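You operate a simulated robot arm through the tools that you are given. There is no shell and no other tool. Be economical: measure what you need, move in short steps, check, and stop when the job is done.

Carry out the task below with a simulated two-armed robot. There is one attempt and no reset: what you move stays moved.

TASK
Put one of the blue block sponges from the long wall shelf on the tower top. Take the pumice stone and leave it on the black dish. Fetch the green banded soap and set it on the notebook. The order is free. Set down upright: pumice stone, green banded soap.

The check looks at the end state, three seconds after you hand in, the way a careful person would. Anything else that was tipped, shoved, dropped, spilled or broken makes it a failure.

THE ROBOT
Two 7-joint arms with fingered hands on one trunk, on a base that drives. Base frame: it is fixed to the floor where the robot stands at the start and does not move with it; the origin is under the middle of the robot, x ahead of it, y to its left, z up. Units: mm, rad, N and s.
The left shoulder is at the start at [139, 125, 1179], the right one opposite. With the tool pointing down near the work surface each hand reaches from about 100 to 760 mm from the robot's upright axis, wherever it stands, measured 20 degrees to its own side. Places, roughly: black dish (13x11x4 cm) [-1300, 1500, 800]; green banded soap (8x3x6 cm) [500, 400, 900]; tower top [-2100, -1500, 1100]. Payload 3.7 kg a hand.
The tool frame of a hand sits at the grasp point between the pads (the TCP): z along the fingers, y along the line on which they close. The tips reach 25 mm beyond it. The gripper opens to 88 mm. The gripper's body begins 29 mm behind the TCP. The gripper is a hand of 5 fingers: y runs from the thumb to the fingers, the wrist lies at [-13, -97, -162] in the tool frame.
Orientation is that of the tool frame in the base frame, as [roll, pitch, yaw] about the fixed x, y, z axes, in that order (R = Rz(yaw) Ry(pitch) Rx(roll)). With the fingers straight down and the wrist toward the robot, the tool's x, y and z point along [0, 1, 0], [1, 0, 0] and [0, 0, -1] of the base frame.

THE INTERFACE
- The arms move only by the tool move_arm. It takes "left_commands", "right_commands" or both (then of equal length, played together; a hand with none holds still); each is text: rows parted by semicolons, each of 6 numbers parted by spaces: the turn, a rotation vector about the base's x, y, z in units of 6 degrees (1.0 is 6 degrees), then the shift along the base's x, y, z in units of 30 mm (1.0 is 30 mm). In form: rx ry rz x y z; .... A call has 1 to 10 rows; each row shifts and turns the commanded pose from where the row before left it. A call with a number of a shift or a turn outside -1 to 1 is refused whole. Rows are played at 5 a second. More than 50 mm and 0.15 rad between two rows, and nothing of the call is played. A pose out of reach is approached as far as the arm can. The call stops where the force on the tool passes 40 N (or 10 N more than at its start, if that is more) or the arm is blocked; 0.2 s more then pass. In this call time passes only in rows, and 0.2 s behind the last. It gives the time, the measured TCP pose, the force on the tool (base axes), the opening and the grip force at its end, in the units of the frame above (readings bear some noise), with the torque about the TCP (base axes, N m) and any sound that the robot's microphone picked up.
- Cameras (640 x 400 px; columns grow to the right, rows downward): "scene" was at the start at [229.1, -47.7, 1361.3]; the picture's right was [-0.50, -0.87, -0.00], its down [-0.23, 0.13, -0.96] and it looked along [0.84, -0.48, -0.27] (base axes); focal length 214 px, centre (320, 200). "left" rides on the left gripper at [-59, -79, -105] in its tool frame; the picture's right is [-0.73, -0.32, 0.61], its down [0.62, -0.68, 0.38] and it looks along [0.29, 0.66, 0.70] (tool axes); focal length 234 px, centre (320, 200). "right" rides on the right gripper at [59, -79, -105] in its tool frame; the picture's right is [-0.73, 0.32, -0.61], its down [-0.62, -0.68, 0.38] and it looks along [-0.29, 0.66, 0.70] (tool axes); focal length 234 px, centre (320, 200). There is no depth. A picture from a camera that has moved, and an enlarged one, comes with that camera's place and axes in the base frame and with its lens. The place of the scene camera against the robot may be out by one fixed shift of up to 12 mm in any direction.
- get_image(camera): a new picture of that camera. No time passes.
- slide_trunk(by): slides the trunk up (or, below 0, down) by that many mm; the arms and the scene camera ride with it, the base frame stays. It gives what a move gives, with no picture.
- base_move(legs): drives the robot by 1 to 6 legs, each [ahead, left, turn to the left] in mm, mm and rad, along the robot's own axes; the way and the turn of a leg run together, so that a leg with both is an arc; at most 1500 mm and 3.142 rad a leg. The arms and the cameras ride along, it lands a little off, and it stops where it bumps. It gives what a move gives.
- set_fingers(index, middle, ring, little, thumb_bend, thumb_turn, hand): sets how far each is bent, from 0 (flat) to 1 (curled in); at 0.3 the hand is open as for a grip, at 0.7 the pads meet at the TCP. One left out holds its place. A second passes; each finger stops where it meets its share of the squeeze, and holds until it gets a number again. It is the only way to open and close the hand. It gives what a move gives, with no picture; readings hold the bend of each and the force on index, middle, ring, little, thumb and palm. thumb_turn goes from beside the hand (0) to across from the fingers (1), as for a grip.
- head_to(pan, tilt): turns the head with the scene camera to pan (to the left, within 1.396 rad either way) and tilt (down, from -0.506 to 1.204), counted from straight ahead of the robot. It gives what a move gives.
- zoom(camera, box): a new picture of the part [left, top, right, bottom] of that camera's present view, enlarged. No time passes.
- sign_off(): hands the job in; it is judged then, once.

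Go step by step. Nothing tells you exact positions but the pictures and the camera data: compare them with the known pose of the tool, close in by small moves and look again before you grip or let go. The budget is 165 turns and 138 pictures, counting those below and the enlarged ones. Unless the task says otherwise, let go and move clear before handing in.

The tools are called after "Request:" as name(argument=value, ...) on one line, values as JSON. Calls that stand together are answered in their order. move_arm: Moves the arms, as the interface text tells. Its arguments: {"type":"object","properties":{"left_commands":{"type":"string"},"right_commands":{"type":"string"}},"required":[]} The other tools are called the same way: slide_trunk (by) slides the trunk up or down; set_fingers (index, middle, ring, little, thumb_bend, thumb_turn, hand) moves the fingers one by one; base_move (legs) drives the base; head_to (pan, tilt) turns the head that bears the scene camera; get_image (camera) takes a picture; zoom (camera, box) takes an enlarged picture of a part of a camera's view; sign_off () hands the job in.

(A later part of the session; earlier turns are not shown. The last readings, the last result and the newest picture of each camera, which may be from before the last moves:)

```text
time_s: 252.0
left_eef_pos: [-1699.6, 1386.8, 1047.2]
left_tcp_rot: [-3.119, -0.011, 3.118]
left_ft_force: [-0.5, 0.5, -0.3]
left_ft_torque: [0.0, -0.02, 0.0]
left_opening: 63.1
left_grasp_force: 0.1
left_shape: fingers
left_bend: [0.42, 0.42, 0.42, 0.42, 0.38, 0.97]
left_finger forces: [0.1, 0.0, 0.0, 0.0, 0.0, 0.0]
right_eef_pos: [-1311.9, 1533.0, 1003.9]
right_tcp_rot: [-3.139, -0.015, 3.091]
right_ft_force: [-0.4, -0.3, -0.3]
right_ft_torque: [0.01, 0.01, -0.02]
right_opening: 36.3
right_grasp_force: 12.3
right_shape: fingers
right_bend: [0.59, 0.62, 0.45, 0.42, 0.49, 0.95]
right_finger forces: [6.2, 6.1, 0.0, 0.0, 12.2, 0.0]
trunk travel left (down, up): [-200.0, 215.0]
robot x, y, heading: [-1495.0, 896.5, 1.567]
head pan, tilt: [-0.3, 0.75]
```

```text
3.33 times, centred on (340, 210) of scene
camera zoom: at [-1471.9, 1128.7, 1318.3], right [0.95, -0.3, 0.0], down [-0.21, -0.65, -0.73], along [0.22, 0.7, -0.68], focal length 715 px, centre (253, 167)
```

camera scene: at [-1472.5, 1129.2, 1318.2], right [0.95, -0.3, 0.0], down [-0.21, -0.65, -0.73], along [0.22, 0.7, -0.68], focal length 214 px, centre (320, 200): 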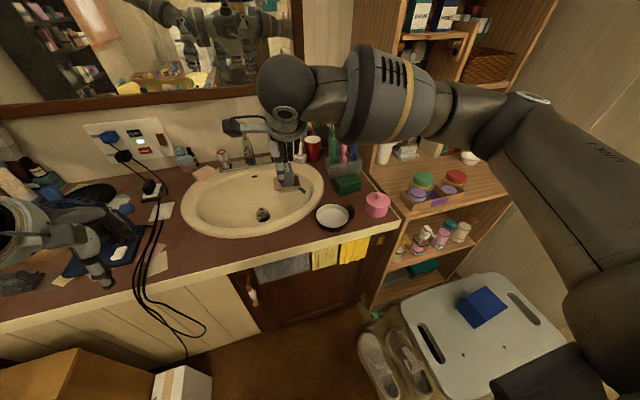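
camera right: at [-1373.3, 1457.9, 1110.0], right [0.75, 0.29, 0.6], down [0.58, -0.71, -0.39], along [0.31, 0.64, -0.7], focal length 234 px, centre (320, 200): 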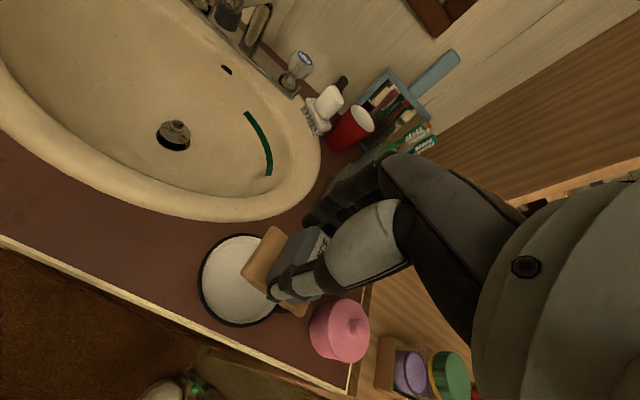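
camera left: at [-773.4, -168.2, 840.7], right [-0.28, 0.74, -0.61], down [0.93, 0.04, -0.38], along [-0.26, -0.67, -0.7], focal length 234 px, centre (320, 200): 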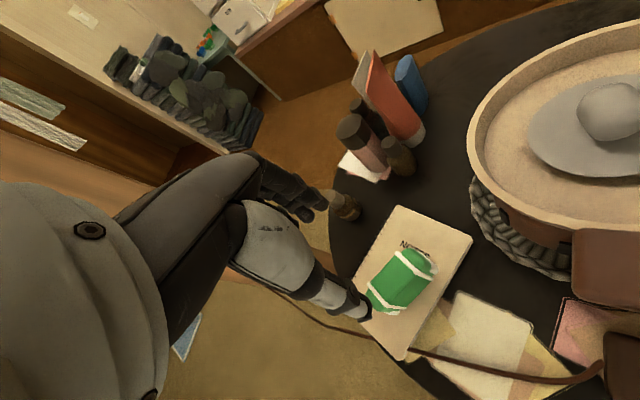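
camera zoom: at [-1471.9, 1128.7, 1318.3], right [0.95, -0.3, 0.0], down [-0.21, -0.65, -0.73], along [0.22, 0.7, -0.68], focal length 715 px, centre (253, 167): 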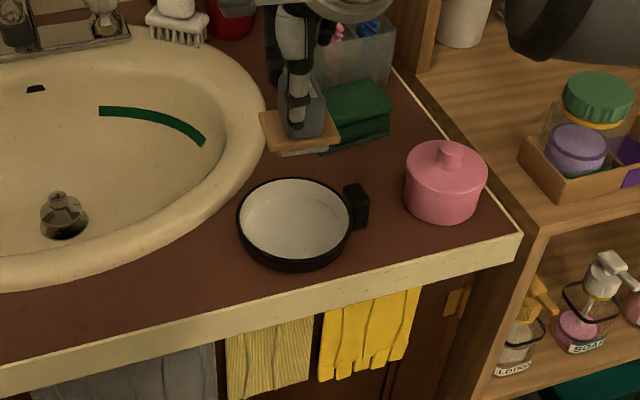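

The pumice is right over the dish. I lower close to the dish floor.

Request:
move_arm(right_commands="0 0 0 0.06 0 -0.8; 0 0 0 0 0 -0.8; 0 0 0 0 0 -0.6")

Request:
zoom(camera="scene", box=[260, 150, 420, 270])

Request:
get_image(camera="right")

```text
time_s: 252.8
left_eef_pos: [-1700.4, 1387.2, 1047.7]
left_tcp_rot: [-3.119, -0.01, 3.118]
left_ft_force: [-0.5, -0.4, 0.1]
left_ft_torque: [0.02, -0.01, 0.0]
left_opening: 63.3
left_grasp_force: 0.2
left_shape: fingers
left_bend: [0.42, 0.42, 0.42, 0.42, 0.38, 0.97]
left_finger forces: [0.0, 0.1, 0.1, 0.0, 0.1, 0.0]
right_eef_pos: [-1308.7, 1534.8, 938.0]
right_tcp_rot: [-3.139, -0.016, 3.09]
right_ft_force: [0.7, 0.0, -0.7]
right_ft_torque: [-0.01, 0.0, 0.01]
right_opening: 36.3
right_grasp_force: 12.1
right_shape: fingers
right_bend: [0.59, 0.62, 0.45, 0.42, 0.49, 0.95]
right_finger forces: [6.3, 6.0, 0.0, 0.0, 12.3, 0.1]
trunk travel left (down, up): [-200.0, 215.0]
robot x, y, heading: [-1494.7, 900.0, 1.566]
head pan, tilt: [-0.3, 0.75]
```

```text
3.33 times, centred on (340, 210) of scene
camera zoom: at [-1472.3, 1129.0, 1318.2], right [0.95, -0.3, 0.0], down [-0.21, -0.65, -0.73], along [0.22, 0.7, -0.68], focal length 715 px, centre (253, 167)
```

zoom: 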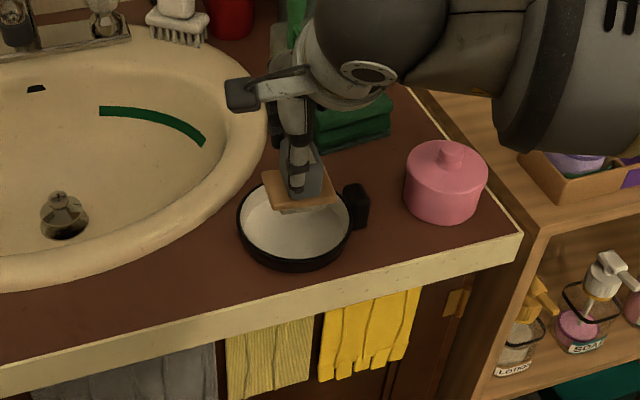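

```text
17 pictures are left
camera right: at [-1370.1, 1459.1, 1043.4], right [0.75, 0.29, 0.6], down [0.58, -0.71, -0.39], along [0.31, 0.64, -0.7], focal length 234 px, centre (320, 200)
```

right: 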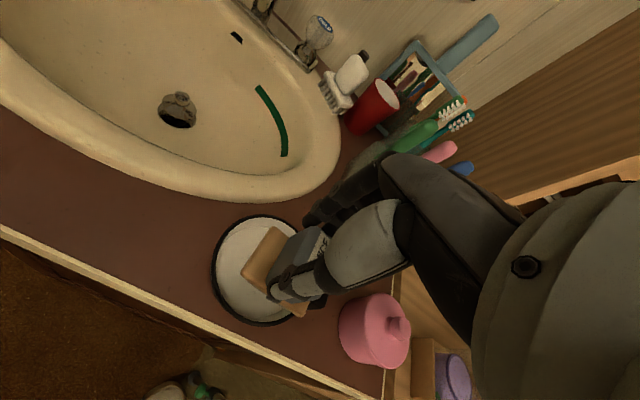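

Well centred over the dish. I creep down to contact.

Request:
move_arm(right_commands="0 0 0 0 0 -0.2; 0 0 0 0 0 -0.15")

Request:
move_arm(right_commands="0 0 0 0 0 -0.1; 0 0 0 0 0 -0.1")

Request:
zoom(camera="scene", box=[290, 170, 370, 230])

```text
time_s: 253.4
left_eef_pos: [-1700.2, 1386.8, 1047.2]
left_tcp_rot: [-3.119, -0.01, 3.118]
left_ft_force: [0.5, 0.4, -0.1]
left_ft_torque: [-0.03, -0.01, 0.04]
left_opening: 63.5
left_grasp_force: 0.1
left_shape: fingers
left_bend: [0.42, 0.42, 0.42, 0.42, 0.38, 0.97]
left_finger forces: [0.0, 0.0, 0.0, 0.0, 0.0, 0.0]
right_eef_pos: [-1309.9, 1533.8, 927.4]
right_tcp_rot: [-3.139, -0.016, 3.089]
right_ft_force: [-0.1, 1.1, -0.5]
right_ft_torque: [-0.05, 0.01, -0.01]
right_opening: 36.6
right_grasp_force: 12.1
right_shape: fingers
right_bend: [0.59, 0.62, 0.45, 0.42, 0.49, 0.95]
right_finger forces: [6.3, 6.0, 0.1, 0.1, 12.2, 0.1]
trunk travel left (down, up): [-200.0, 215.0]
robot x, y, heading: [-1497.6, 900.3, 1.564]
head pan, tilt: [-0.3, 0.75]
```

```text
time_s: 254.0
left_eef_pos: [-1700.8, 1385.8, 1047.6]
left_tcp_rot: [-3.119, -0.011, 3.119]
left_ft_force: [0.5, -0.8, -0.1]
left_ft_torque: [-0.03, 0.0, 0.0]
left_opening: 63.2
left_grasp_force: 0.1
left_shape: fingers
left_bend: [0.42, 0.42, 0.42, 0.42, 0.38, 0.97]
left_finger forces: [0.0, 0.1, 0.0, 0.0, 0.0, 0.1]
right_eef_pos: [-1309.9, 1533.4, 920.9]
right_tcp_rot: [-3.139, -0.016, 3.089]
right_ft_force: [-0.4, -0.2, -1.2]
right_ft_torque: [-0.02, 0.01, -0.02]
right_opening: 36.7
right_grasp_force: 12.6
right_shape: fingers
right_bend: [0.59, 0.62, 0.45, 0.42, 0.49, 0.95]
right_finger forces: [6.3, 6.0, 0.0, 0.0, 12.2, 0.1]
trunk travel left (down, up): [-200.0, 215.0]
robot x, y, heading: [-1497.1, 897.6, 1.572]
head pan, tilt: [-0.3, 0.75]
```

```text
6.67 times, centred on (330, 200) of scene
camera zoom: at [-1472.5, 1128.8, 1318.3], right [0.95, -0.3, 0.0], down [-0.21, -0.65, -0.73], along [0.22, 0.7, -0.68], focal length 1430 px, centre (253, 200)
```

zoom: 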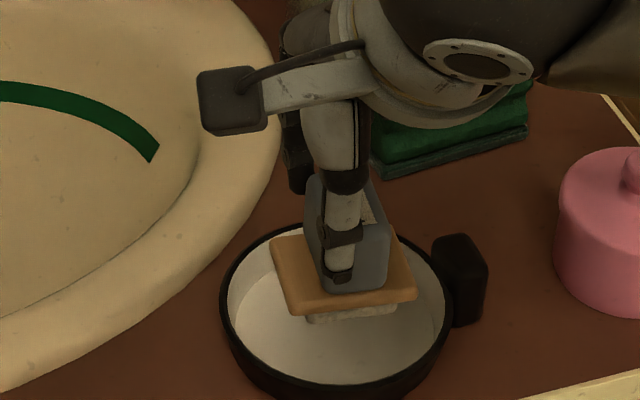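

Still slightly above the floor; continuing.

Request:
move_arm(right_commands="0 0 0 0 0.1 -0.12; 0 0 0 0 0.1 -0.12")

Request:
move_arm(right_commands="0 0 0 0 0 -0.1; 0 0 0 0 0 -0.1")

```text
time_s: 254.6
left_eef_pos: [-1700.4, 1385.8, 1048.0]
left_tcp_rot: [-3.119, -0.01, 3.118]
left_ft_force: [-0.3, -0.1, 0.1]
left_ft_torque: [-0.05, 0.0, 0.0]
left_opening: 63.4
left_grasp_force: 0.0
left_shape: fingers
left_bend: [0.42, 0.42, 0.42, 0.42, 0.38, 0.97]
left_finger forces: [0.1, 0.0, 0.0, 0.0, 0.0, 0.1]
right_eef_pos: [-1309.6, 1540.5, 915.1]
right_tcp_rot: [-3.139, -0.017, 3.092]
right_ft_force: [-0.1, -0.5, -0.9]
right_ft_torque: [-0.04, -0.02, 0.02]
right_opening: 36.6
right_grasp_force: 12.4
right_shape: fingers
right_bend: [0.59, 0.62, 0.45, 0.42, 0.49, 0.95]
right_finger forces: [6.4, 6.0, 0.0, 0.0, 12.2, 0.1]
trunk travel left (down, up): [-200.0, 215.0]
robot x, y, heading: [-1496.4, 898.4, 1.569]
head pan, tilt: [-0.3, 0.75]
```

```text
time_s: 255.2
left_eef_pos: [-1700.6, 1385.3, 1047.3]
left_tcp_rot: [-3.118, -0.012, 3.119]
left_ft_force: [0.8, 0.2, -0.5]
left_ft_torque: [0.01, -0.01, 0.01]
left_opening: 63.2
left_grasp_force: 0.0
left_shape: fingers
left_bend: [0.42, 0.42, 0.42, 0.42, 0.38, 0.97]
left_finger forces: [0.0, 0.0, 0.1, 0.0, 0.0, 0.1]
right_eef_pos: [-1310.2, 1539.8, 909.3]
right_tcp_rot: [-3.138, -0.016, 3.091]
right_ft_force: [0.4, -0.8, -0.4]
right_ft_torque: [0.0, 0.03, -0.01]
right_opening: 36.3
right_grasp_force: 11.7
right_shape: fingers
right_bend: [0.59, 0.62, 0.45, 0.42, 0.49, 0.95]
right_finger forces: [6.4, 6.0, 0.0, 0.0, 12.2, 0.1]
trunk travel left (down, up): [-200.0, 215.0]
robot x, y, heading: [-1494.8, 895.6, 1.562]
head pan, tilt: [-0.3, 0.75]
```

Request:
move_arm(right_commands="0 0 0 0 0 -0.1; 0 0 0 0 0 -0.1")

Request:
zoom(camera="scene", box=[290, 170, 370, 230])

```text
time_s: 255.8
left_eef_pos: [-1699.7, 1386.5, 1046.8]
left_tcp_rot: [-3.119, -0.01, 3.118]
left_ft_force: [-0.2, 0.9, 0.3]
left_ft_torque: [0.0, -0.02, 0.02]
left_opening: 63.2
left_grasp_force: 0.1
left_shape: fingers
left_bend: [0.42, 0.42, 0.42, 0.42, 0.38, 0.97]
left_finger forces: [0.1, 0.0, 0.0, 0.0, 0.1, 0.0]
right_eef_pos: [-1309.7, 1539.6, 902.6]
right_tcp_rot: [-3.139, -0.016, 3.093]
right_ft_force: [-0.3, 1.1, -0.1]
right_ft_torque: [0.0, 0.03, -0.02]
right_opening: 36.3
right_grasp_force: 12.2
right_shape: fingers
right_bend: [0.59, 0.62, 0.45, 0.42, 0.49, 0.95]
right_finger forces: [6.3, 5.9, 0.1, 0.0, 12.2, 0.0]
trunk travel left (down, up): [-200.0, 215.0]
robot x, y, heading: [-1492.9, 900.4, 1.568]
head pan, tilt: [-0.3, 0.75]
```

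```text
6.67 times, centred on (330, 200) of scene
camera zoom: at [-1472.5, 1128.8, 1318.2], right [0.95, -0.3, 0.0], down [-0.21, -0.65, -0.73], along [0.22, 0.7, -0.68], focal length 1430 px, centre (253, 200)
```

zoom: 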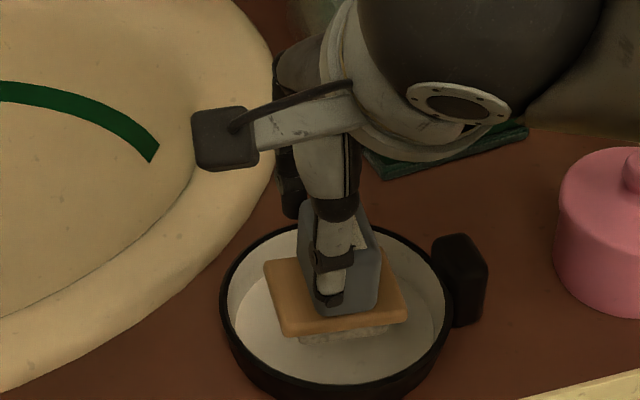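

Nearly there; 3 mm steps.

Request:
move_arm(right_commands="0 0 0 0 0 -0.1; 0 0 0 0 0 -0.05")

Request:
move_arm(right_commands="0 0 0 0 0 -0.1; 0 0 0 0 0 -0.05")

```text
time_s: 256.4
left_eef_pos: [-1699.8, 1386.8, 1047.1]
left_tcp_rot: [-3.12, -0.011, 3.118]
left_ft_force: [0.2, -0.1, -0.2]
left_ft_torque: [0.01, -0.02, 0.04]
left_opening: 63.2
left_grasp_force: 0.1
left_shape: fingers
left_bend: [0.42, 0.42, 0.42, 0.42, 0.38, 0.97]
left_finger forces: [0.0, 0.0, 0.0, 0.1, 0.1, 0.0]
right_eef_pos: [-1308.8, 1539.7, 899.2]
right_tcp_rot: [-3.14, -0.016, 3.088]
right_ft_force: [-0.2, -0.7, -1.3]
right_ft_torque: [0.0, -0.03, -0.01]
right_opening: 36.7
right_grasp_force: 12.2
right_shape: fingers
right_bend: [0.59, 0.62, 0.45, 0.42, 0.49, 0.95]
right_finger forces: [6.3, 6.0, 0.0, 0.1, 12.2, 0.1]
trunk travel left (down, up): [-200.0, 215.0]
robot x, y, heading: [-1495.0, 900.2, 1.566]
head pan, tilt: [-0.3, 0.75]
```

```text
time_s: 257.0
left_eef_pos: [-1700.4, 1386.0, 1047.8]
left_tcp_rot: [-3.121, -0.012, 3.119]
left_ft_force: [0.6, -0.2, -1.2]
left_ft_torque: [-0.03, -0.01, -0.01]
left_opening: 63.2
left_grasp_force: 0.0
left_shape: fingers
left_bend: [0.42, 0.42, 0.42, 0.42, 0.38, 0.97]
left_finger forces: [0.0, 0.1, 0.0, 0.0, 0.0, 0.1]
right_eef_pos: [-1310.4, 1540.2, 894.7]
right_tcp_rot: [-3.139, -0.015, 3.089]
right_ft_force: [1.0, -1.0, 0.8]
right_ft_torque: [-0.01, 0.0, 0.03]
right_opening: 36.7
right_grasp_force: 12.7
right_shape: fingers
right_bend: [0.59, 0.62, 0.45, 0.42, 0.49, 0.95]
right_finger forces: [6.5, 5.9, 0.1, 0.0, 12.2, 0.1]
trunk travel left (down, up): [-200.0, 215.0]
robot x, y, heading: [-1491.8, 895.4, 1.564]
head pan, tilt: [-0.3, 0.75]
```

Request:
move_arm(right_commands="0 0 0 0 0 -0.07")

Request:
move_arm(right_commands="0 0 0 0 0 -0.07")

Request:
zoom(camera="scene", box=[290, 170, 370, 230])

```text
time_s: 257.4
left_eef_pos: [-1699.7, 1385.8, 1045.9]
left_tcp_rot: [-3.119, -0.01, 3.12]
left_ft_force: [-0.2, 0.3, 0.8]
left_ft_torque: [-0.03, -0.01, 0.01]
left_opening: 63.3
left_grasp_force: 0.2
left_shape: fingers
left_bend: [0.42, 0.42, 0.42, 0.42, 0.38, 0.97]
left_finger forces: [0.0, 0.0, 0.0, 0.1, 0.0, 0.0]
right_eef_pos: [-1310.6, 1540.5, 891.7]
right_tcp_rot: [-3.141, -0.017, 3.09]
right_ft_force: [1.2, -0.1, -0.3]
right_ft_torque: [0.01, 0.02, 0.0]
right_opening: 36.5
right_grasp_force: 12.0
right_shape: fingers
right_bend: [0.59, 0.62, 0.45, 0.42, 0.49, 0.95]
right_finger forces: [6.3, 6.0, 0.1, 0.0, 12.2, 0.0]
trunk travel left (down, up): [-200.0, 215.0]
robot x, y, heading: [-1494.7, 901.0, 1.568]
head pan, tilt: [-0.3, 0.75]
```

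```text
time_s: 257.8
left_eef_pos: [-1701.2, 1386.0, 1047.7]
left_tcp_rot: [-3.12, -0.011, 3.119]
left_ft_force: [-0.1, 0.2, -0.2]
left_ft_torque: [0.01, 0.02, -0.03]
left_opening: 63.5
left_grasp_force: 0.1
left_shape: fingers
left_bend: [0.42, 0.42, 0.42, 0.42, 0.38, 0.97]
left_finger forces: [0.1, 0.0, 0.0, 0.1, 0.0, 0.0]
right_eef_pos: [-1309.9, 1541.0, 888.6]
right_tcp_rot: [-3.141, -0.016, 3.091]
right_ft_force: [1.1, 0.1, -1.0]
right_ft_torque: [0.0, -0.01, 0.02]
right_opening: 36.5
right_grasp_force: 12.5
right_shape: fingers
right_bend: [0.59, 0.62, 0.45, 0.42, 0.49, 0.95]
right_finger forces: [6.3, 6.0, 0.0, 0.0, 12.2, 0.0]
trunk travel left (down, up): [-200.0, 215.0]
robot x, y, heading: [-1497.7, 894.9, 1.566]
head pan, tilt: [-0.3, 0.75]
```

```text
6.67 times, centred on (330, 200) of scene
camera zoom: at [-1472.5, 1128.9, 1318.2], right [0.95, -0.3, 0.0], down [-0.21, -0.65, -0.73], along [0.22, 0.7, -0.68], focal length 1430 px, centre (253, 200)
```

zoom: 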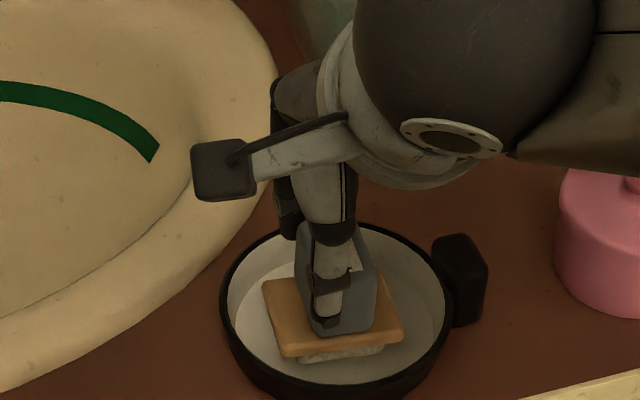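

By projection the dish floor centre lies at (326,355) in this zoom, so the foot is well placed. Continuing to contact.

Request:
move_arm(right_commands="0 0 0 -0.1 0 -0.08")

Request:
move_arm(right_commands="0 0 0 0 0 -0.08")

Request:
move_arm(right_commands="0 0 0 0 0 -0.08")

```text
time_s: 258.2
left_eef_pos: [-1699.6, 1386.5, 1046.9]
left_tcp_rot: [-3.12, -0.011, 3.118]
left_ft_force: [0.5, -0.5, 1.4]
left_ft_torque: [0.0, 0.0, 0.01]
left_opening: 63.2
left_grasp_force: 0.0
left_shape: fingers
left_bend: [0.42, 0.42, 0.42, 0.42, 0.38, 0.97]
left_finger forces: [0.0, 0.1, 0.0, 0.0, 0.0, 0.1]
right_eef_pos: [-1314.2, 1541.0, 887.1]
right_tcp_rot: [-3.14, -0.015, 3.087]
right_ft_force: [0.6, 0.5, -0.4]
right_ft_torque: [-0.03, 0.0, -0.03]
right_opening: 36.6
right_grasp_force: 12.6
right_shape: fingers
right_bend: [0.59, 0.62, 0.45, 0.42, 0.49, 0.95]
right_finger forces: [6.3, 6.1, 0.1, 0.1, 12.2, 0.1]
trunk travel left (down, up): [-200.0, 215.0]
robot x, y, heading: [-1494.6, 898.4, 1.565]
head pan, tilt: [-0.3, 0.75]
```

```text
time_s: 258.6
left_eef_pos: [-1699.7, 1386.8, 1048.2]
left_tcp_rot: [-3.119, -0.01, 3.119]
left_ft_force: [0.0, 0.7, -0.6]
left_ft_torque: [0.02, -0.04, 0.02]
left_opening: 63.4
left_grasp_force: 0.0
left_shape: fingers
left_bend: [0.42, 0.42, 0.42, 0.42, 0.38, 0.97]
left_finger forces: [0.1, 0.0, 0.1, 0.1, 0.0, 0.1]
right_eef_pos: [-1313.9, 1540.3, 883.0]
right_tcp_rot: [-3.137, -0.015, 3.09]
right_ft_force: [1.0, 0.8, 0.3]
right_ft_torque: [0.01, -0.03, 0.0]
right_opening: 36.5
right_grasp_force: 12.3
right_shape: fingers
right_bend: [0.59, 0.62, 0.45, 0.42, 0.49, 0.95]
right_finger forces: [6.3, 6.1, 0.0, 0.0, 12.1, 0.1]
trunk travel left (down, up): [-200.0, 215.0]
robot x, y, heading: [-1493.4, 897.1, 1.562]
head pan, tilt: [-0.3, 0.75]
```

```text
time_s: 259.0
left_eef_pos: [-1700.6, 1386.0, 1046.6]
left_tcp_rot: [-3.118, -0.012, 3.117]
left_ft_force: [0.5, 0.0, 0.4]
left_ft_torque: [0.02, -0.01, 0.03]
left_opening: 63.2
left_grasp_force: 0.0
left_shape: fingers
left_bend: [0.42, 0.42, 0.42, 0.42, 0.38, 0.97]
left_finger forces: [0.0, 0.0, 0.0, 0.0, 0.0, 0.0]
right_eef_pos: [-1312.5, 1539.5, 880.4]
right_tcp_rot: [-3.14, -0.015, 3.091]
right_ft_force: [0.2, 0.2, -1.2]
right_ft_torque: [-0.01, 0.03, -0.01]
right_opening: 36.7
right_grasp_force: 12.5
right_shape: fingers
right_bend: [0.59, 0.62, 0.45, 0.42, 0.49, 0.95]
right_finger forces: [6.3, 6.0, 0.0, 0.1, 12.3, 0.0]
trunk travel left (down, up): [-200.0, 215.0]
robot x, y, heading: [-1496.0, 901.0, 1.565]
head pan, tilt: [-0.3, 0.75]
```

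Request:
zoom(camera="scene", box=[290, 170, 370, 230])

Request:
move_arm(right_commands="0 0 0 0 0 -0.08")

Request:
move_arm(right_commands="0 0 0 0 0 -0.08")

```text
6.67 times, centred on (330, 200) of scene
camera zoom: at [-1472.4, 1128.9, 1318.2], right [0.95, -0.3, 0.0], down [-0.21, -0.65, -0.73], along [0.22, 0.7, -0.68], focal length 1430 px, centre (253, 200)
```

zoom: 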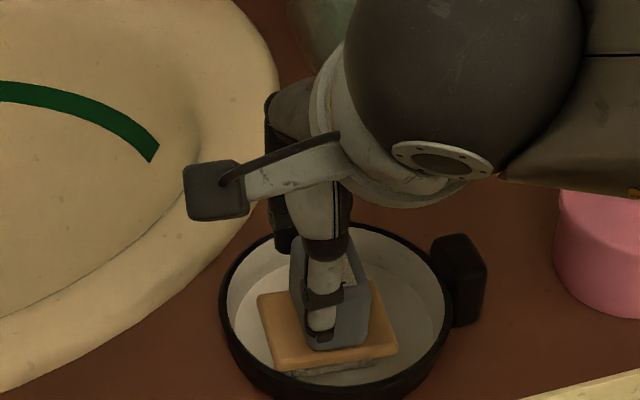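

```text
time_s: 259.4
left_eef_pos: [-1699.9, 1386.1, 1048.1]
left_tcp_rot: [-3.12, -0.011, 3.118]
left_ft_force: [0.6, 0.3, 0.6]
left_ft_torque: [-0.01, -0.04, 0.02]
left_opening: 63.3
left_grasp_force: 0.1
left_shape: fingers
left_bend: [0.42, 0.42, 0.42, 0.42, 0.38, 0.97]
left_finger forces: [0.0, 0.0, 0.0, 0.1, 0.0, 0.0]
right_eef_pos: [-1312.4, 1539.2, 881.4]
right_tcp_rot: [-3.141, -0.017, 3.089]
right_ft_force: [0.8, 0.5, 1.5]
right_ft_torque: [-0.05, -0.01, 0.02]
right_opening: 36.3
right_grasp_force: 12.0
right_shape: fingers
right_bend: [0.59, 0.62, 0.45, 0.42, 0.49, 0.95]
right_finger forces: [6.3, 5.9, 0.0, 0.1, 12.2, 0.0]
trunk travel left (down, up): [-200.0, 215.0]
robot x, y, heading: [-1493.0, 898.9, 1.566]
head pan, tilt: [-0.3, 0.75]
```

```text
time_s: 259.8
left_eef_pos: [-1700.5, 1385.4, 1047.5]
left_tcp_rot: [-3.118, -0.01, 3.118]
left_ft_force: [0.1, 0.8, 0.0]
left_ft_torque: [0.01, -0.03, -0.01]
left_opening: 63.3
left_grasp_force: 0.1
left_shape: fingers
left_bend: [0.42, 0.42, 0.42, 0.42, 0.38, 0.97]
left_finger forces: [0.0, 0.1, 0.0, 0.1, 0.1, 0.0]
right_eef_pos: [-1314.5, 1538.9, 877.3]
right_tcp_rot: [3.141, -0.015, 3.091]
right_ft_force: [-1.0, -0.7, 4.2]
right_ft_torque: [-0.1, 0.05, -0.02]
right_opening: 36.3
right_grasp_force: 12.4
right_shape: fingers
right_bend: [0.59, 0.62, 0.45, 0.42, 0.49, 0.95]
right_finger forces: [6.4, 5.7, 0.0, 0.0, 12.5, 0.0]
trunk travel left (down, up): [-200.0, 215.0]
robot x, y, heading: [-1496.6, 899.7, 1.561]
head pan, tilt: [-0.3, 0.75]
```

Contact with the dish floor. I release mostly with the thumb (the back rim is near the fingers), opening the fingers only slightly.

Request:
set_fingers(hand="right", index=0.55, middle=0.58, thumb_bend=0.44)

Request:
set_fingers(hand="right", index=0.51, middle=0.52, thumb_bend=0.38)

Request:
zoom(camera="scene", box=[290, 170, 370, 230])

```text
time_s: 260.8
left_eef_pos: [-1700.5, 1386.9, 1047.3]
left_tcp_rot: [-3.119, -0.01, 3.118]
left_ft_force: [1.0, 0.1, 0.0]
left_ft_torque: [-0.01, 0.01, 0.01]
left_opening: 63.3
left_grasp_force: 0.1
left_shape: fingers
left_bend: [0.42, 0.42, 0.42, 0.42, 0.38, 0.97]
left_finger forces: [0.1, 0.0, 0.1, 0.1, 0.0, 0.0]
right_eef_pos: [-1313.3, 1540.0, 877.6]
right_tcp_rot: [-3.139, -0.017, 3.091]
right_ft_force: [0.5, -0.3, -0.2]
right_ft_torque: [-0.01, -0.01, -0.02]
right_opening: 42.5
right_grasp_force: 0.3
right_shape: fingers
right_bend: [0.55, 0.57, 0.45, 0.42, 0.44, 0.97]
right_finger forces: [0.0, 0.1, 0.0, 0.0, 0.1, 0.0]
trunk travel left (down, up): [-200.0, 215.0]
robot x, y, heading: [-1497.6, 899.7, 1.566]
head pan, tilt: [-0.3, 0.75]
```

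```text
time_s: 261.8
left_eef_pos: [-1699.4, 1385.2, 1046.2]
left_tcp_rot: [-3.12, -0.01, 3.118]
left_ft_force: [0.3, 0.5, 0.5]
left_ft_torque: [0.0, 0.01, 0.01]
left_opening: 63.5
left_grasp_force: 0.0
left_shape: fingers
left_bend: [0.42, 0.42, 0.42, 0.42, 0.38, 0.97]
left_finger forces: [0.1, 0.0, 0.0, 0.0, 0.0, 0.0]
right_eef_pos: [-1312.8, 1539.1, 877.7]
right_tcp_rot: [-3.139, -0.017, 3.089]
right_ft_force: [1.4, 0.3, -0.3]
right_ft_torque: [0.03, -0.01, -0.02]
right_opening: 52.9
right_grasp_force: 0.0
right_shape: fingers
right_bend: [0.51, 0.52, 0.45, 0.42, 0.38, 0.97]
right_finger forces: [0.0, 0.0, 0.0, 0.0, 0.0, 0.0]
trunk travel left (down, up): [-200.0, 215.0]
robot x, y, heading: [-1499.1, 899.4, 1.564]
head pan, tilt: [-0.3, 0.75]
```

```text
6.67 times, centred on (330, 200) of scene
camera zoom: at [-1472.5, 1128.7, 1318.3], right [0.95, -0.3, 0.0], down [-0.21, -0.65, -0.73], along [0.22, 0.7, -0.68], focal length 1430 px, centre (253, 200)
```

zoom: 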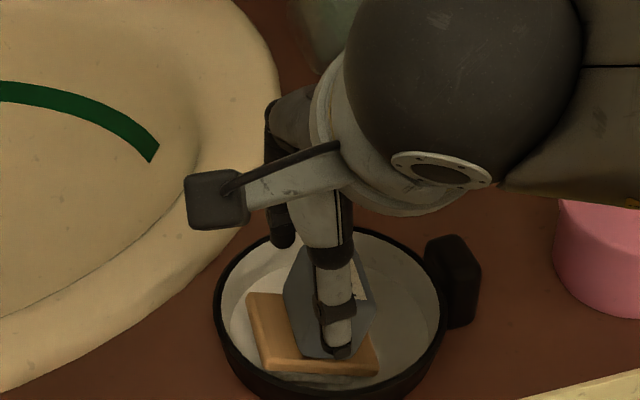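

Released. I raise the hand straight up and inspect.

Request:
move_arm(right_commands="0 0 0 0 0 0.4; 0 0 0 0 0 0.8; 0 0 0 0 0 1; 0 0 0 0 0 1; 0 0 0 0 0 1; 0 0 0 0.5 -0.5 0.5")

Request:
zoom(camera="scene", box=[275, 165, 395, 255])

```text
time_s: 263.2
left_eef_pos: [-1700.4, 1385.2, 1047.6]
left_tcp_rot: [-3.119, -0.009, 3.117]
left_ft_force: [-0.1, -0.2, -0.1]
left_ft_torque: [-0.01, -0.03, 0.0]
left_opening: 63.4
left_grasp_force: 0.1
left_shape: fingers
left_bend: [0.42, 0.42, 0.42, 0.42, 0.38, 0.97]
left_finger forces: [0.0, 0.0, 0.0, 0.0, 0.0, 0.0]
right_eef_pos: [-1296.7, 1524.2, 1018.3]
right_tcp_rot: [3.141, -0.015, 3.092]
right_ft_force: [0.0, -0.7, 0.2]
right_ft_torque: [-0.02, -0.01, 0.0]
right_opening: 53.0
right_grasp_force: 0.0
right_shape: fingers
right_bend: [0.51, 0.52, 0.45, 0.42, 0.38, 0.97]
right_finger forces: [0.1, 0.0, 0.0, 0.0, 0.0, 0.0]
trunk travel left (down, up): [-200.0, 215.0]
robot x, y, heading: [-1498.0, 901.1, 1.567]
head pan, tilt: [-0.3, 0.75]
```

```text
4.44 times, centred on (335, 210) of scene
camera zoom: at [-1471.8, 1127.9, 1318.5], right [0.95, -0.3, 0.0], down [-0.21, -0.65, -0.73], along [0.22, 0.7, -0.68], focal length 953 px, centre (253, 156)
```

zoom: 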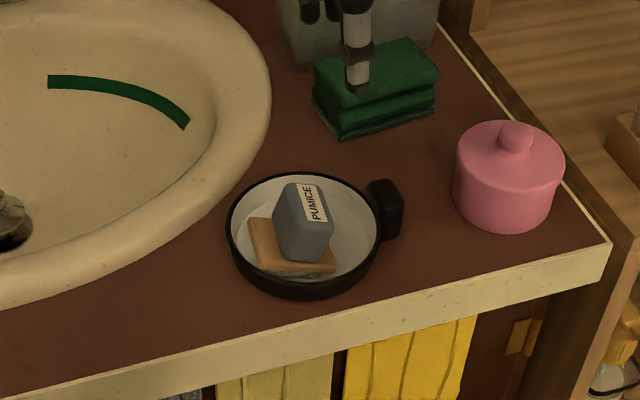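

The pumice appears to lean inside the dish; I take a closer look from the wrist camera.

Request:
get_image(camera="right")

```text
10 pictures are left
camera right: at [-1358.4, 1448.6, 1124.6], right [0.75, 0.29, 0.6], down [0.58, -0.71, -0.39], along [0.31, 0.64, -0.7], focal length 234 px, centre (320, 200)
```

right: 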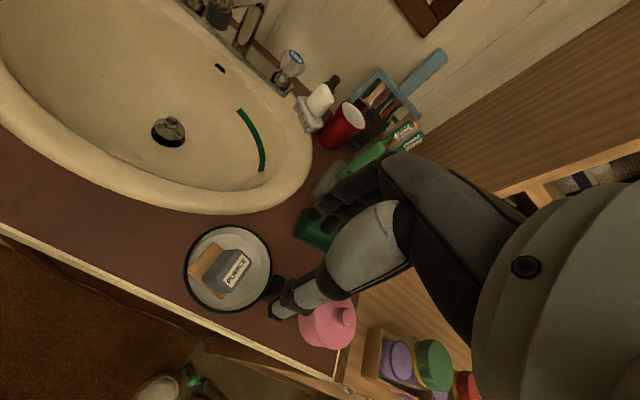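

I zoom to compare with the earlier bench view (similar viewpoint).

Request:
zoom(camera="right", box=[170, 215, 290, 325])

```text
3.64 times, centred on (230, 270) of right
camera zoom: at [-1358.4, 1448.6, 1124.6], right [0.75, 0.29, 0.6], down [0.58, -0.71, -0.39], along [0.31, 0.64, -0.7], focal length 852 px, centre (647, -54)
```

zoom: 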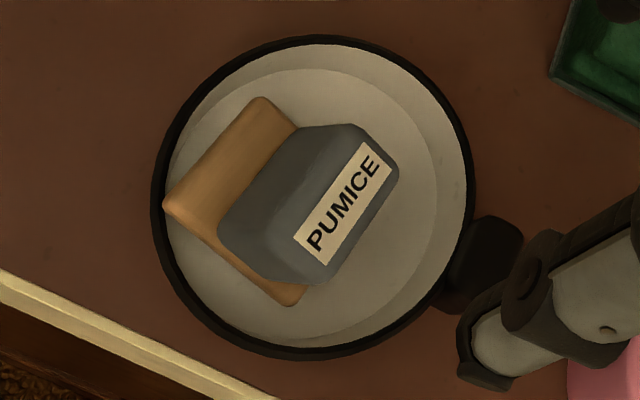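

It leans about 20° toward +x: the pad's left edge rests on the dish wall. I will regrasp it with the hand tilted the same 20°, lift, level, shift ≈10 mm to +x, and set it down again.

Request:
set_fingers(hand="right", index=0.46, middle=0.46, ring=0.45, little=0.42, thumb_bend=0.35)

Request:
move_arm(right_commands="0 0.83 0 -0.05 0.05 -0.78; 0 0.83 0 -0.05 0.05 -0.78; 0 0.83 0 -0.05 0.05 -0.78; 0 0.83 0 -0.05 0.05 -0.78")

Request:
zoom(camera="scene", box=[275, 165, 395, 255])

```text
time_s: 264.2
left_eef_pos: [-1700.5, 1385.6, 1046.1]
left_tcp_rot: [-3.119, -0.011, 3.118]
left_ft_force: [0.0, -0.9, -0.5]
left_ft_torque: [-0.01, -0.03, -0.02]
left_opening: 63.1
left_grasp_force: 0.0
left_shape: fingers
left_bend: [0.42, 0.42, 0.42, 0.42, 0.38, 0.97]
left_finger forces: [0.1, 0.0, 0.1, 0.1, 0.0, 0.0]
right_eef_pos: [-1298.5, 1525.0, 1018.2]
right_tcp_rot: [-3.139, -0.018, 3.089]
right_ft_force: [0.3, 1.0, 0.6]
right_ft_torque: [0.03, 0.03, -0.01]
right_opening: 61.8
right_grasp_force: 0.0
right_shape: fingers
right_bend: [0.46, 0.46, 0.45, 0.42, 0.35, 0.97]
right_finger forces: [0.1, 0.0, 0.1, 0.1, 0.0, 0.0]
trunk travel left (down, up): [-200.0, 215.0]
robot x, y, heading: [-1498.7, 898.8, 1.564]
head pan, tilt: [-0.3, 0.75]
```

```text
time_s: 265.2
left_eef_pos: [-1699.9, 1387.0, 1046.7]
left_tcp_rot: [-3.117, -0.012, 3.119]
left_ft_force: [0.6, 0.2, -1.3]
left_ft_torque: [0.01, -0.02, -0.02]
left_opening: 63.1
left_grasp_force: 0.1
left_shape: fingers
left_bend: [0.42, 0.42, 0.42, 0.42, 0.38, 0.97]
left_finger forces: [0.0, 0.0, 0.0, 0.0, 0.0, 0.0]
right_eef_pos: [-1305.0, 1532.4, 924.2]
right_tcp_rot: [-3.12, -0.364, 3.086]
right_ft_force: [0.2, 0.0, 0.0]
right_ft_torque: [-0.01, -0.03, 0.02]
right_opening: 61.8
right_grasp_force: 0.1
right_shape: fingers
right_bend: [0.46, 0.46, 0.45, 0.42, 0.35, 0.97]
right_finger forces: [0.1, 0.0, 0.1, 0.1, 0.0, 0.0]
trunk travel left (down, up): [-200.0, 215.0]
robot x, y, heading: [-1493.6, 901.2, 1.566]
head pan, tilt: [-0.3, 0.75]
```

```text
4.44 times, centred on (335, 210) of scene
camera zoom: at [-1472.3, 1129.0, 1318.2], right [0.95, -0.3, 0.0], down [-0.21, -0.65, -0.73], along [0.22, 0.7, -0.68], focal length 953 px, centre (253, 156)
```

zoom: 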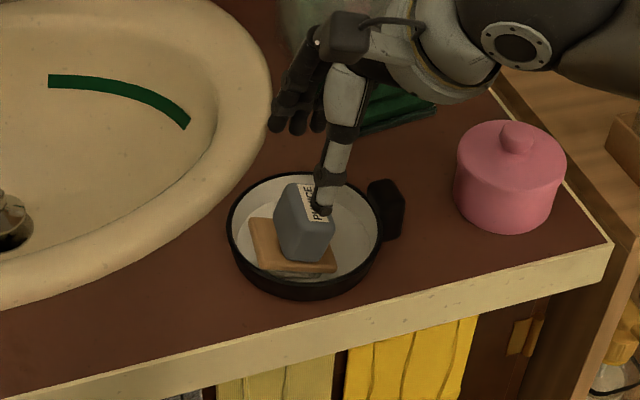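

Good. I offset +17 in x, then approach along the tilted axis.

Request:
move_arm(right_commands="0 0 0 0.55 0 0; 0 0 0 -0.18 0 -0.5; 0 0 0 -0.18 0 -0.5; 0 0 0 -0.19 0 -0.5")

Request:
zoom(camera="scene", box=[290, 170, 370, 230])

```text
time_s: 266.2
left_eef_pos: [-1700.3, 1386.4, 1047.5]
left_tcp_rot: [-3.12, -0.012, 3.118]
left_ft_force: [-0.2, -0.1, 0.5]
left_ft_torque: [-0.03, 0.01, 0.0]
left_opening: 63.2
left_grasp_force: 0.1
left_shape: fingers
left_bend: [0.42, 0.42, 0.42, 0.42, 0.38, 0.97]
left_finger forces: [0.0, 0.1, 0.0, 0.0, 0.0, 0.0]
right_eef_pos: [-1305.3, 1530.2, 880.3]
right_tcp_rot: [-3.121, -0.362, 3.087]
right_ft_force: [0.7, -0.1, -0.1]
right_ft_torque: [0.0, 0.01, -0.01]
right_opening: 62.0
right_grasp_force: 0.0
right_shape: fingers
right_bend: [0.46, 0.46, 0.45, 0.42, 0.35, 0.97]
right_finger forces: [0.0, 0.1, 0.0, 0.1, 0.0, 0.1]
trunk travel left (down, up): [-200.0, 215.0]
robot x, y, heading: [-1494.7, 896.7, 1.569]
head pan, tilt: [-0.3, 0.75]
```

```text
6.67 times, centred on (330, 200) of scene
camera zoom: at [-1472.6, 1129.0, 1318.2], right [0.95, -0.3, 0.0], down [-0.21, -0.65, -0.73], along [0.22, 0.7, -0.68], focal length 1430 px, centre (253, 200)
```

zoom: 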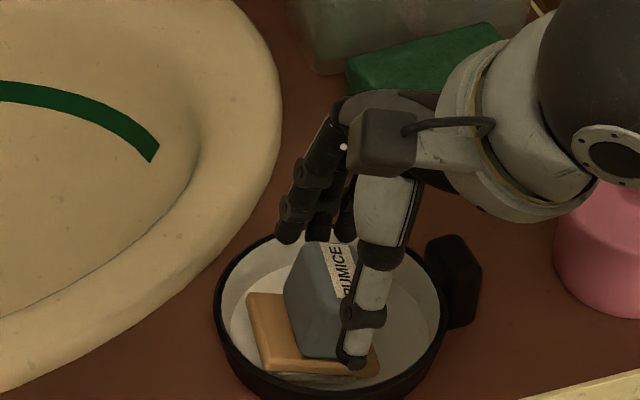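

The thumb is at the right edge of the face; I shift 12 mm to -x and close.

Request:
move_arm(right_commands="0 0 0 -0.42 0 -0.1")

Request:
set_fingers(hand="right", index=0.62, middle=0.62, thumb_bend=0.52)

Request:
zoom(camera="scene", box=[290, 170, 370, 230])

```text
time_s: 266.6
left_eef_pos: [-1699.5, 1386.4, 1047.1]
left_tcp_rot: [-3.118, -0.01, 3.118]
left_ft_force: [0.1, -0.2, 0.0]
left_ft_torque: [0.02, -0.01, -0.03]
left_opening: 63.5
left_grasp_force: 0.1
left_shape: fingers
left_bend: [0.42, 0.42, 0.42, 0.42, 0.38, 0.97]
left_finger forces: [0.1, 0.0, 0.1, 0.1, 0.0, 0.0]
right_eef_pos: [-1317.1, 1530.1, 878.4]
right_tcp_rot: [-3.12, -0.361, 3.088]
right_ft_force: [0.0, 0.4, -0.4]
right_ft_torque: [0.03, -0.01, -0.02]
right_opening: 61.9
right_grasp_force: 0.1
right_shape: fingers
right_bend: [0.46, 0.46, 0.45, 0.42, 0.35, 0.97]
right_finger forces: [0.0, 0.1, 0.0, 0.0, 0.1, 0.0]
trunk travel left (down, up): [-200.0, 215.0]
robot x, y, heading: [-1496.3, 899.6, 1.569]
head pan, tilt: [-0.3, 0.75]
```

```text
time_s: 267.6
left_eef_pos: [-1700.5, 1386.0, 1047.0]
left_tcp_rot: [-3.117, -0.008, 3.118]
left_ft_force: [0.6, -0.3, -0.3]
left_ft_torque: [0.0, -0.04, -0.02]
left_opening: 63.3
left_grasp_force: 0.0
left_shape: fingers
left_bend: [0.42, 0.42, 0.42, 0.42, 0.38, 0.97]
left_finger forces: [0.0, 0.0, 0.1, 0.1, 0.0, 0.1]
right_eef_pos: [-1318.0, 1530.5, 878.3]
right_tcp_rot: [-3.122, -0.363, 3.087]
right_ft_force: [0.1, 0.2, 0.2]
right_ft_torque: [0.04, 0.01, -0.02]
right_opening: 26.8
right_grasp_force: 0.0
right_shape: fingers
right_bend: [0.62, 0.62, 0.45, 0.42, 0.52, 0.97]
right_finger forces: [0.0, 0.1, 0.1, 0.0, 0.0, 0.0]
trunk travel left (down, up): [-200.0, 215.0]
robot x, y, heading: [-1497.2, 899.2, 1.564]
head pan, tilt: [-0.3, 0.75]
```

```text
6.67 times, centred on (330, 200) of scene
camera zoom: at [-1472.5, 1128.7, 1318.3], right [0.95, -0.3, 0.0], down [-0.21, -0.65, -0.73], along [0.22, 0.7, -0.68], focal length 1430 px, centre (253, 200)
```

zoom: 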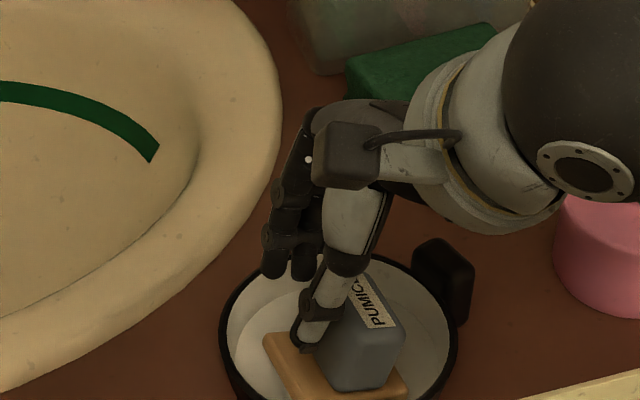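

The fingers slipped past: the block sits further right now. I open, raise, and look again.

Request:
set_fingers(hand="right", index=0.45, middle=0.45, thumb_bend=0.36)

Request:
move_arm(right_commands="0 0 0 -0.1 0 0.4; 0 -0.6 0 -0.1 0 0.8; 0 -0.7 0 0 0 1; 0 -1 0 0 0 1; 0 -1 0 0 0 1")

Request:
zoom(camera="scene", box=[275, 165, 395, 255])

```text
time_s: 268.6
left_eef_pos: [-1700.5, 1387.0, 1047.7]
left_tcp_rot: [-3.119, -0.01, 3.12]
left_ft_force: [-1.1, 0.1, 0.6]
left_ft_torque: [0.02, -0.02, -0.01]
left_opening: 63.2
left_grasp_force: 0.1
left_shape: fingers
left_bend: [0.42, 0.42, 0.42, 0.42, 0.38, 0.97]
left_finger forces: [0.1, 0.1, 0.0, 0.1, 0.0, 0.0]
right_eef_pos: [-1317.7, 1530.3, 877.9]
right_tcp_rot: [-3.121, -0.363, 3.087]
right_ft_force: [0.6, 0.0, 0.7]
right_ft_torque: [-0.02, -0.04, 0.01]
right_opening: 62.2
right_grasp_force: 0.1
right_shape: fingers
right_bend: [0.45, 0.45, 0.45, 0.42, 0.36, 0.97]
right_finger forces: [0.0, 0.0, 0.1, 0.1, 0.1, 0.0]
trunk travel left (down, up): [-200.0, 215.0]
robot x, y, heading: [-1496.6, 899.8, 1.566]
head pan, tilt: [-0.3, 0.75]
```

```text
time_s: 269.8
left_eef_pos: [-1701.7, 1385.9, 1047.0]
left_tcp_rot: [-3.119, -0.011, 3.119]
left_ft_force: [0.4, 0.3, -0.5]
left_ft_torque: [0.0, 0.03, -0.03]
left_opening: 63.4
left_grasp_force: 0.0
left_shape: fingers
left_bend: [0.42, 0.42, 0.42, 0.42, 0.38, 0.97]
left_finger forces: [0.1, 0.1, 0.1, 0.0, 0.1, 0.0]
right_eef_pos: [-1322.5, 1531.1, 1002.3]
right_tcp_rot: [-3.14, -0.017, 3.089]
right_ft_force: [0.0, -0.3, -0.6]
right_ft_torque: [0.0, -0.03, 0.02]
right_opening: 61.8
right_grasp_force: 0.0
right_shape: fingers
right_bend: [0.45, 0.45, 0.45, 0.42, 0.36, 0.97]
right_finger forces: [0.0, 0.0, 0.1, 0.1, 0.0, 0.0]
trunk travel left (down, up): [-200.0, 215.0]
robot x, y, heading: [-1497.0, 900.8, 1.564]
head pan, tilt: [-0.3, 0.75]
```

```text
4.44 times, centred on (335, 210) of scene
camera zoom: at [-1472.9, 1128.4, 1318.4], right [0.95, -0.3, 0.0], down [-0.2, -0.65, -0.73], along [0.22, 0.7, -0.68], focal length 953 px, centre (253, 156)
```

zoom: 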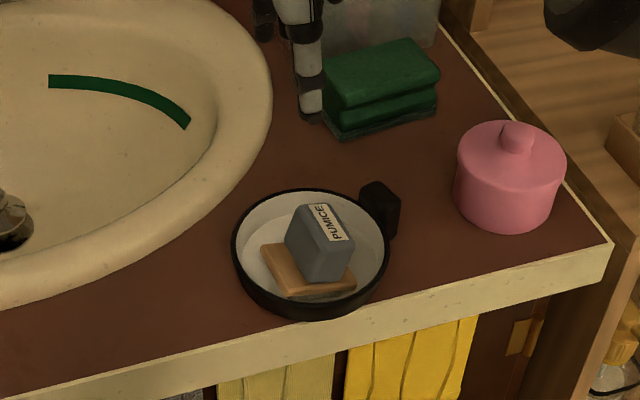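

I check with the wrist camera for the remaining lean.

Request:
zoom(camera="right", box=[180, 210, 330, 340])

```text
3.08 times, centred on (255, 275) of right
camera zoom: at [-1383.4, 1454.6, 1108.1], right [0.75, 0.29, 0.6], down [0.58, -0.71, -0.39], along [0.31, 0.64, -0.7], focal length 720 px, centre (520, -31)
```

zoom: 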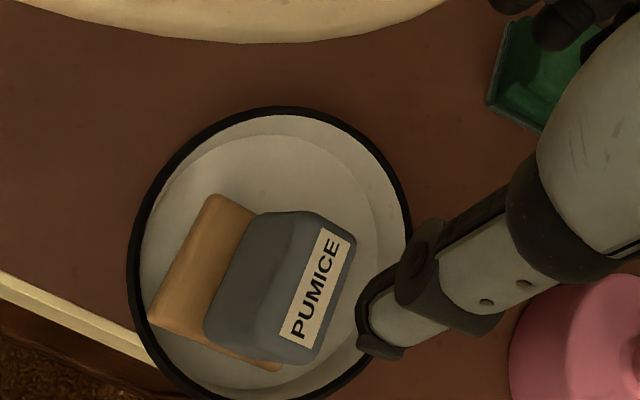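

The lean (≈14°) remains; the pad likely needs better centring in the dish (dish centre now ≈(-1315,1518), block top ≈(-1306,1508)). I regrasp with a 14° tilt.

Request:
move_arm(right_commands="0 0.77 0 0.31 -0.22 -0.76; 0 0.77 0 0.31 -0.22 -0.76; 0 0.77 0 0.3 -0.22 -0.76; 0 0 0 -0.125 0 -0.5; 0 0 0 -0.125 0 -0.5; 0 0 0 -0.125 0 -0.5; 0 0 0 -0.125 0 -0.45")

Request:
zoom(camera="scene", box=[290, 170, 370, 230])

```text
time_s: 271.4
left_eef_pos: [-1700.4, 1386.6, 1047.7]
left_tcp_rot: [-3.12, -0.011, 3.117]
left_ft_force: [-0.7, -0.2, 0.1]
left_ft_torque: [0.02, 0.01, 0.01]
left_opening: 63.2
left_grasp_force: 0.0
left_shape: fingers
left_bend: [0.42, 0.42, 0.42, 0.42, 0.38, 0.97]
left_finger forces: [0.1, 0.0, 0.0, 0.1, 0.0, 0.0]
right_eef_pos: [-1311.8, 1511.1, 876.1]
right_tcp_rot: [-3.128, -0.258, 3.089]
right_ft_force: [-0.5, -0.1, 0.2]
right_ft_torque: [0.04, -0.04, 0.02]
right_opening: 61.9
right_grasp_force: 0.1
right_shape: fingers
right_bend: [0.45, 0.45, 0.45, 0.42, 0.36, 0.97]
right_finger forces: [0.1, 0.1, 0.0, 0.0, 0.1, 0.0]
trunk travel left (down, up): [-200.0, 215.0]
robot x, y, heading: [-1493.9, 898.8, 1.569]
head pan, tilt: [-0.3, 0.75]
```

```text
6.67 times, centred on (330, 200) of scene
camera zoom: at [-1472.5, 1128.9, 1318.2], right [0.95, -0.3, 0.0], down [-0.21, -0.65, -0.73], along [0.22, 0.7, -0.68], focal length 1430 px, centre (253, 200)
```

zoom: 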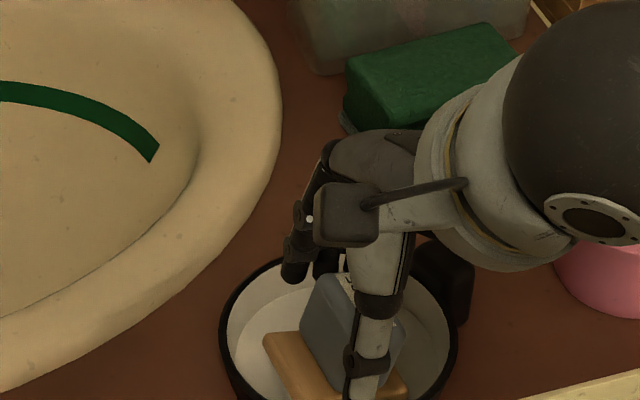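

Aligned within a few mm now. I shift 3 mm and close in stages.

Request:
move_arm(right_commands="0 0 0 -0.1 0 -0.05")

Request:
set_fingers(hand="right", index=0.52, middle=0.52, thumb_bend=0.5)

Request:
set_fingers(hand="right", index=0.6, middle=0.6, thumb_bend=0.6)

```text
time_s: 271.8
left_eef_pos: [-1699.9, 1385.5, 1047.1]
left_tcp_rot: [-3.117, -0.011, 3.119]
left_ft_force: [0.7, -0.5, -0.7]
left_ft_torque: [0.01, -0.03, -0.01]
left_opening: 63.3
left_grasp_force: 0.1
left_shape: fingers
left_bend: [0.42, 0.42, 0.42, 0.42, 0.38, 0.97]
left_finger forces: [0.0, 0.0, 0.0, 0.1, 0.1, 0.0]
right_eef_pos: [-1313.7, 1511.5, 872.9]
right_tcp_rot: [-3.127, -0.259, 3.09]
right_ft_force: [0.6, 0.4, 0.8]
right_ft_torque: [-0.02, -0.04, 0.01]
right_opening: 61.7
right_grasp_force: 0.0
right_shape: fingers
right_bend: [0.45, 0.45, 0.45, 0.42, 0.36, 0.97]
right_finger forces: [0.0, 0.0, 0.0, 0.0, 0.0, 0.0]
trunk travel left (down, up): [-200.0, 215.0]
robot x, y, heading: [-1496.1, 898.0, 1.569]
head pan, tilt: [-0.3, 0.75]
```

```text
time_s: 272.8
left_eef_pos: [-1700.8, 1386.2, 1048.5]
left_tcp_rot: [-3.117, -0.009, 3.118]
left_ft_force: [0.2, 0.4, 1.0]
left_ft_torque: [0.02, 0.02, 0.03]
left_opening: 63.2
left_grasp_force: 0.1
left_shape: fingers
left_bend: [0.42, 0.42, 0.42, 0.42, 0.38, 0.97]
left_finger forces: [0.1, 0.0, 0.1, 0.0, 0.0, 0.0]
right_eef_pos: [-1313.1, 1511.0, 873.5]
right_tcp_rot: [-3.128, -0.259, 3.089]
right_ft_force: [-0.2, -0.1, 0.0]
right_ft_torque: [-0.04, 0.0, -0.02]
right_opening: 39.8
right_grasp_force: 0.1
right_shape: fingers
right_bend: [0.52, 0.52, 0.45, 0.42, 0.5, 0.97]
right_finger forces: [0.1, 0.2, 0.1, 0.0, 0.0, 0.1]
trunk travel left (down, up): [-200.0, 215.0]
robot x, y, heading: [-1492.0, 900.8, 1.567]
head pan, tilt: [-0.3, 0.75]
```

```text
time_s: 273.8
left_eef_pos: [-1700.1, 1386.4, 1046.6]
left_tcp_rot: [-3.118, -0.011, 3.119]
left_ft_force: [-0.3, -0.3, 0.2]
left_ft_torque: [0.0, -0.01, -0.01]
left_opening: 63.4
left_grasp_force: 0.1
left_shape: fingers
left_bend: [0.42, 0.42, 0.42, 0.42, 0.38, 0.97]
left_finger forces: [0.0, 0.1, 0.0, 0.0, 0.0, 0.1]
right_eef_pos: [-1313.8, 1510.2, 873.5]
right_tcp_rot: [-3.128, -0.257, 3.089]
right_ft_force: [-0.4, 0.3, -0.8]
right_ft_torque: [0.03, 0.02, 0.0]
right_opening: 20.1
right_grasp_force: 0.1
right_shape: fingers
right_bend: [0.6, 0.6, 0.45, 0.42, 0.6, 0.97]
right_finger forces: [0.0, 0.0, 0.1, 0.1, 0.0, 0.0]
trunk travel left (down, up): [-200.0, 215.0]
robot x, y, heading: [-1494.2, 899.3, 1.563]
head pan, tilt: [-0.3, 0.75]
```

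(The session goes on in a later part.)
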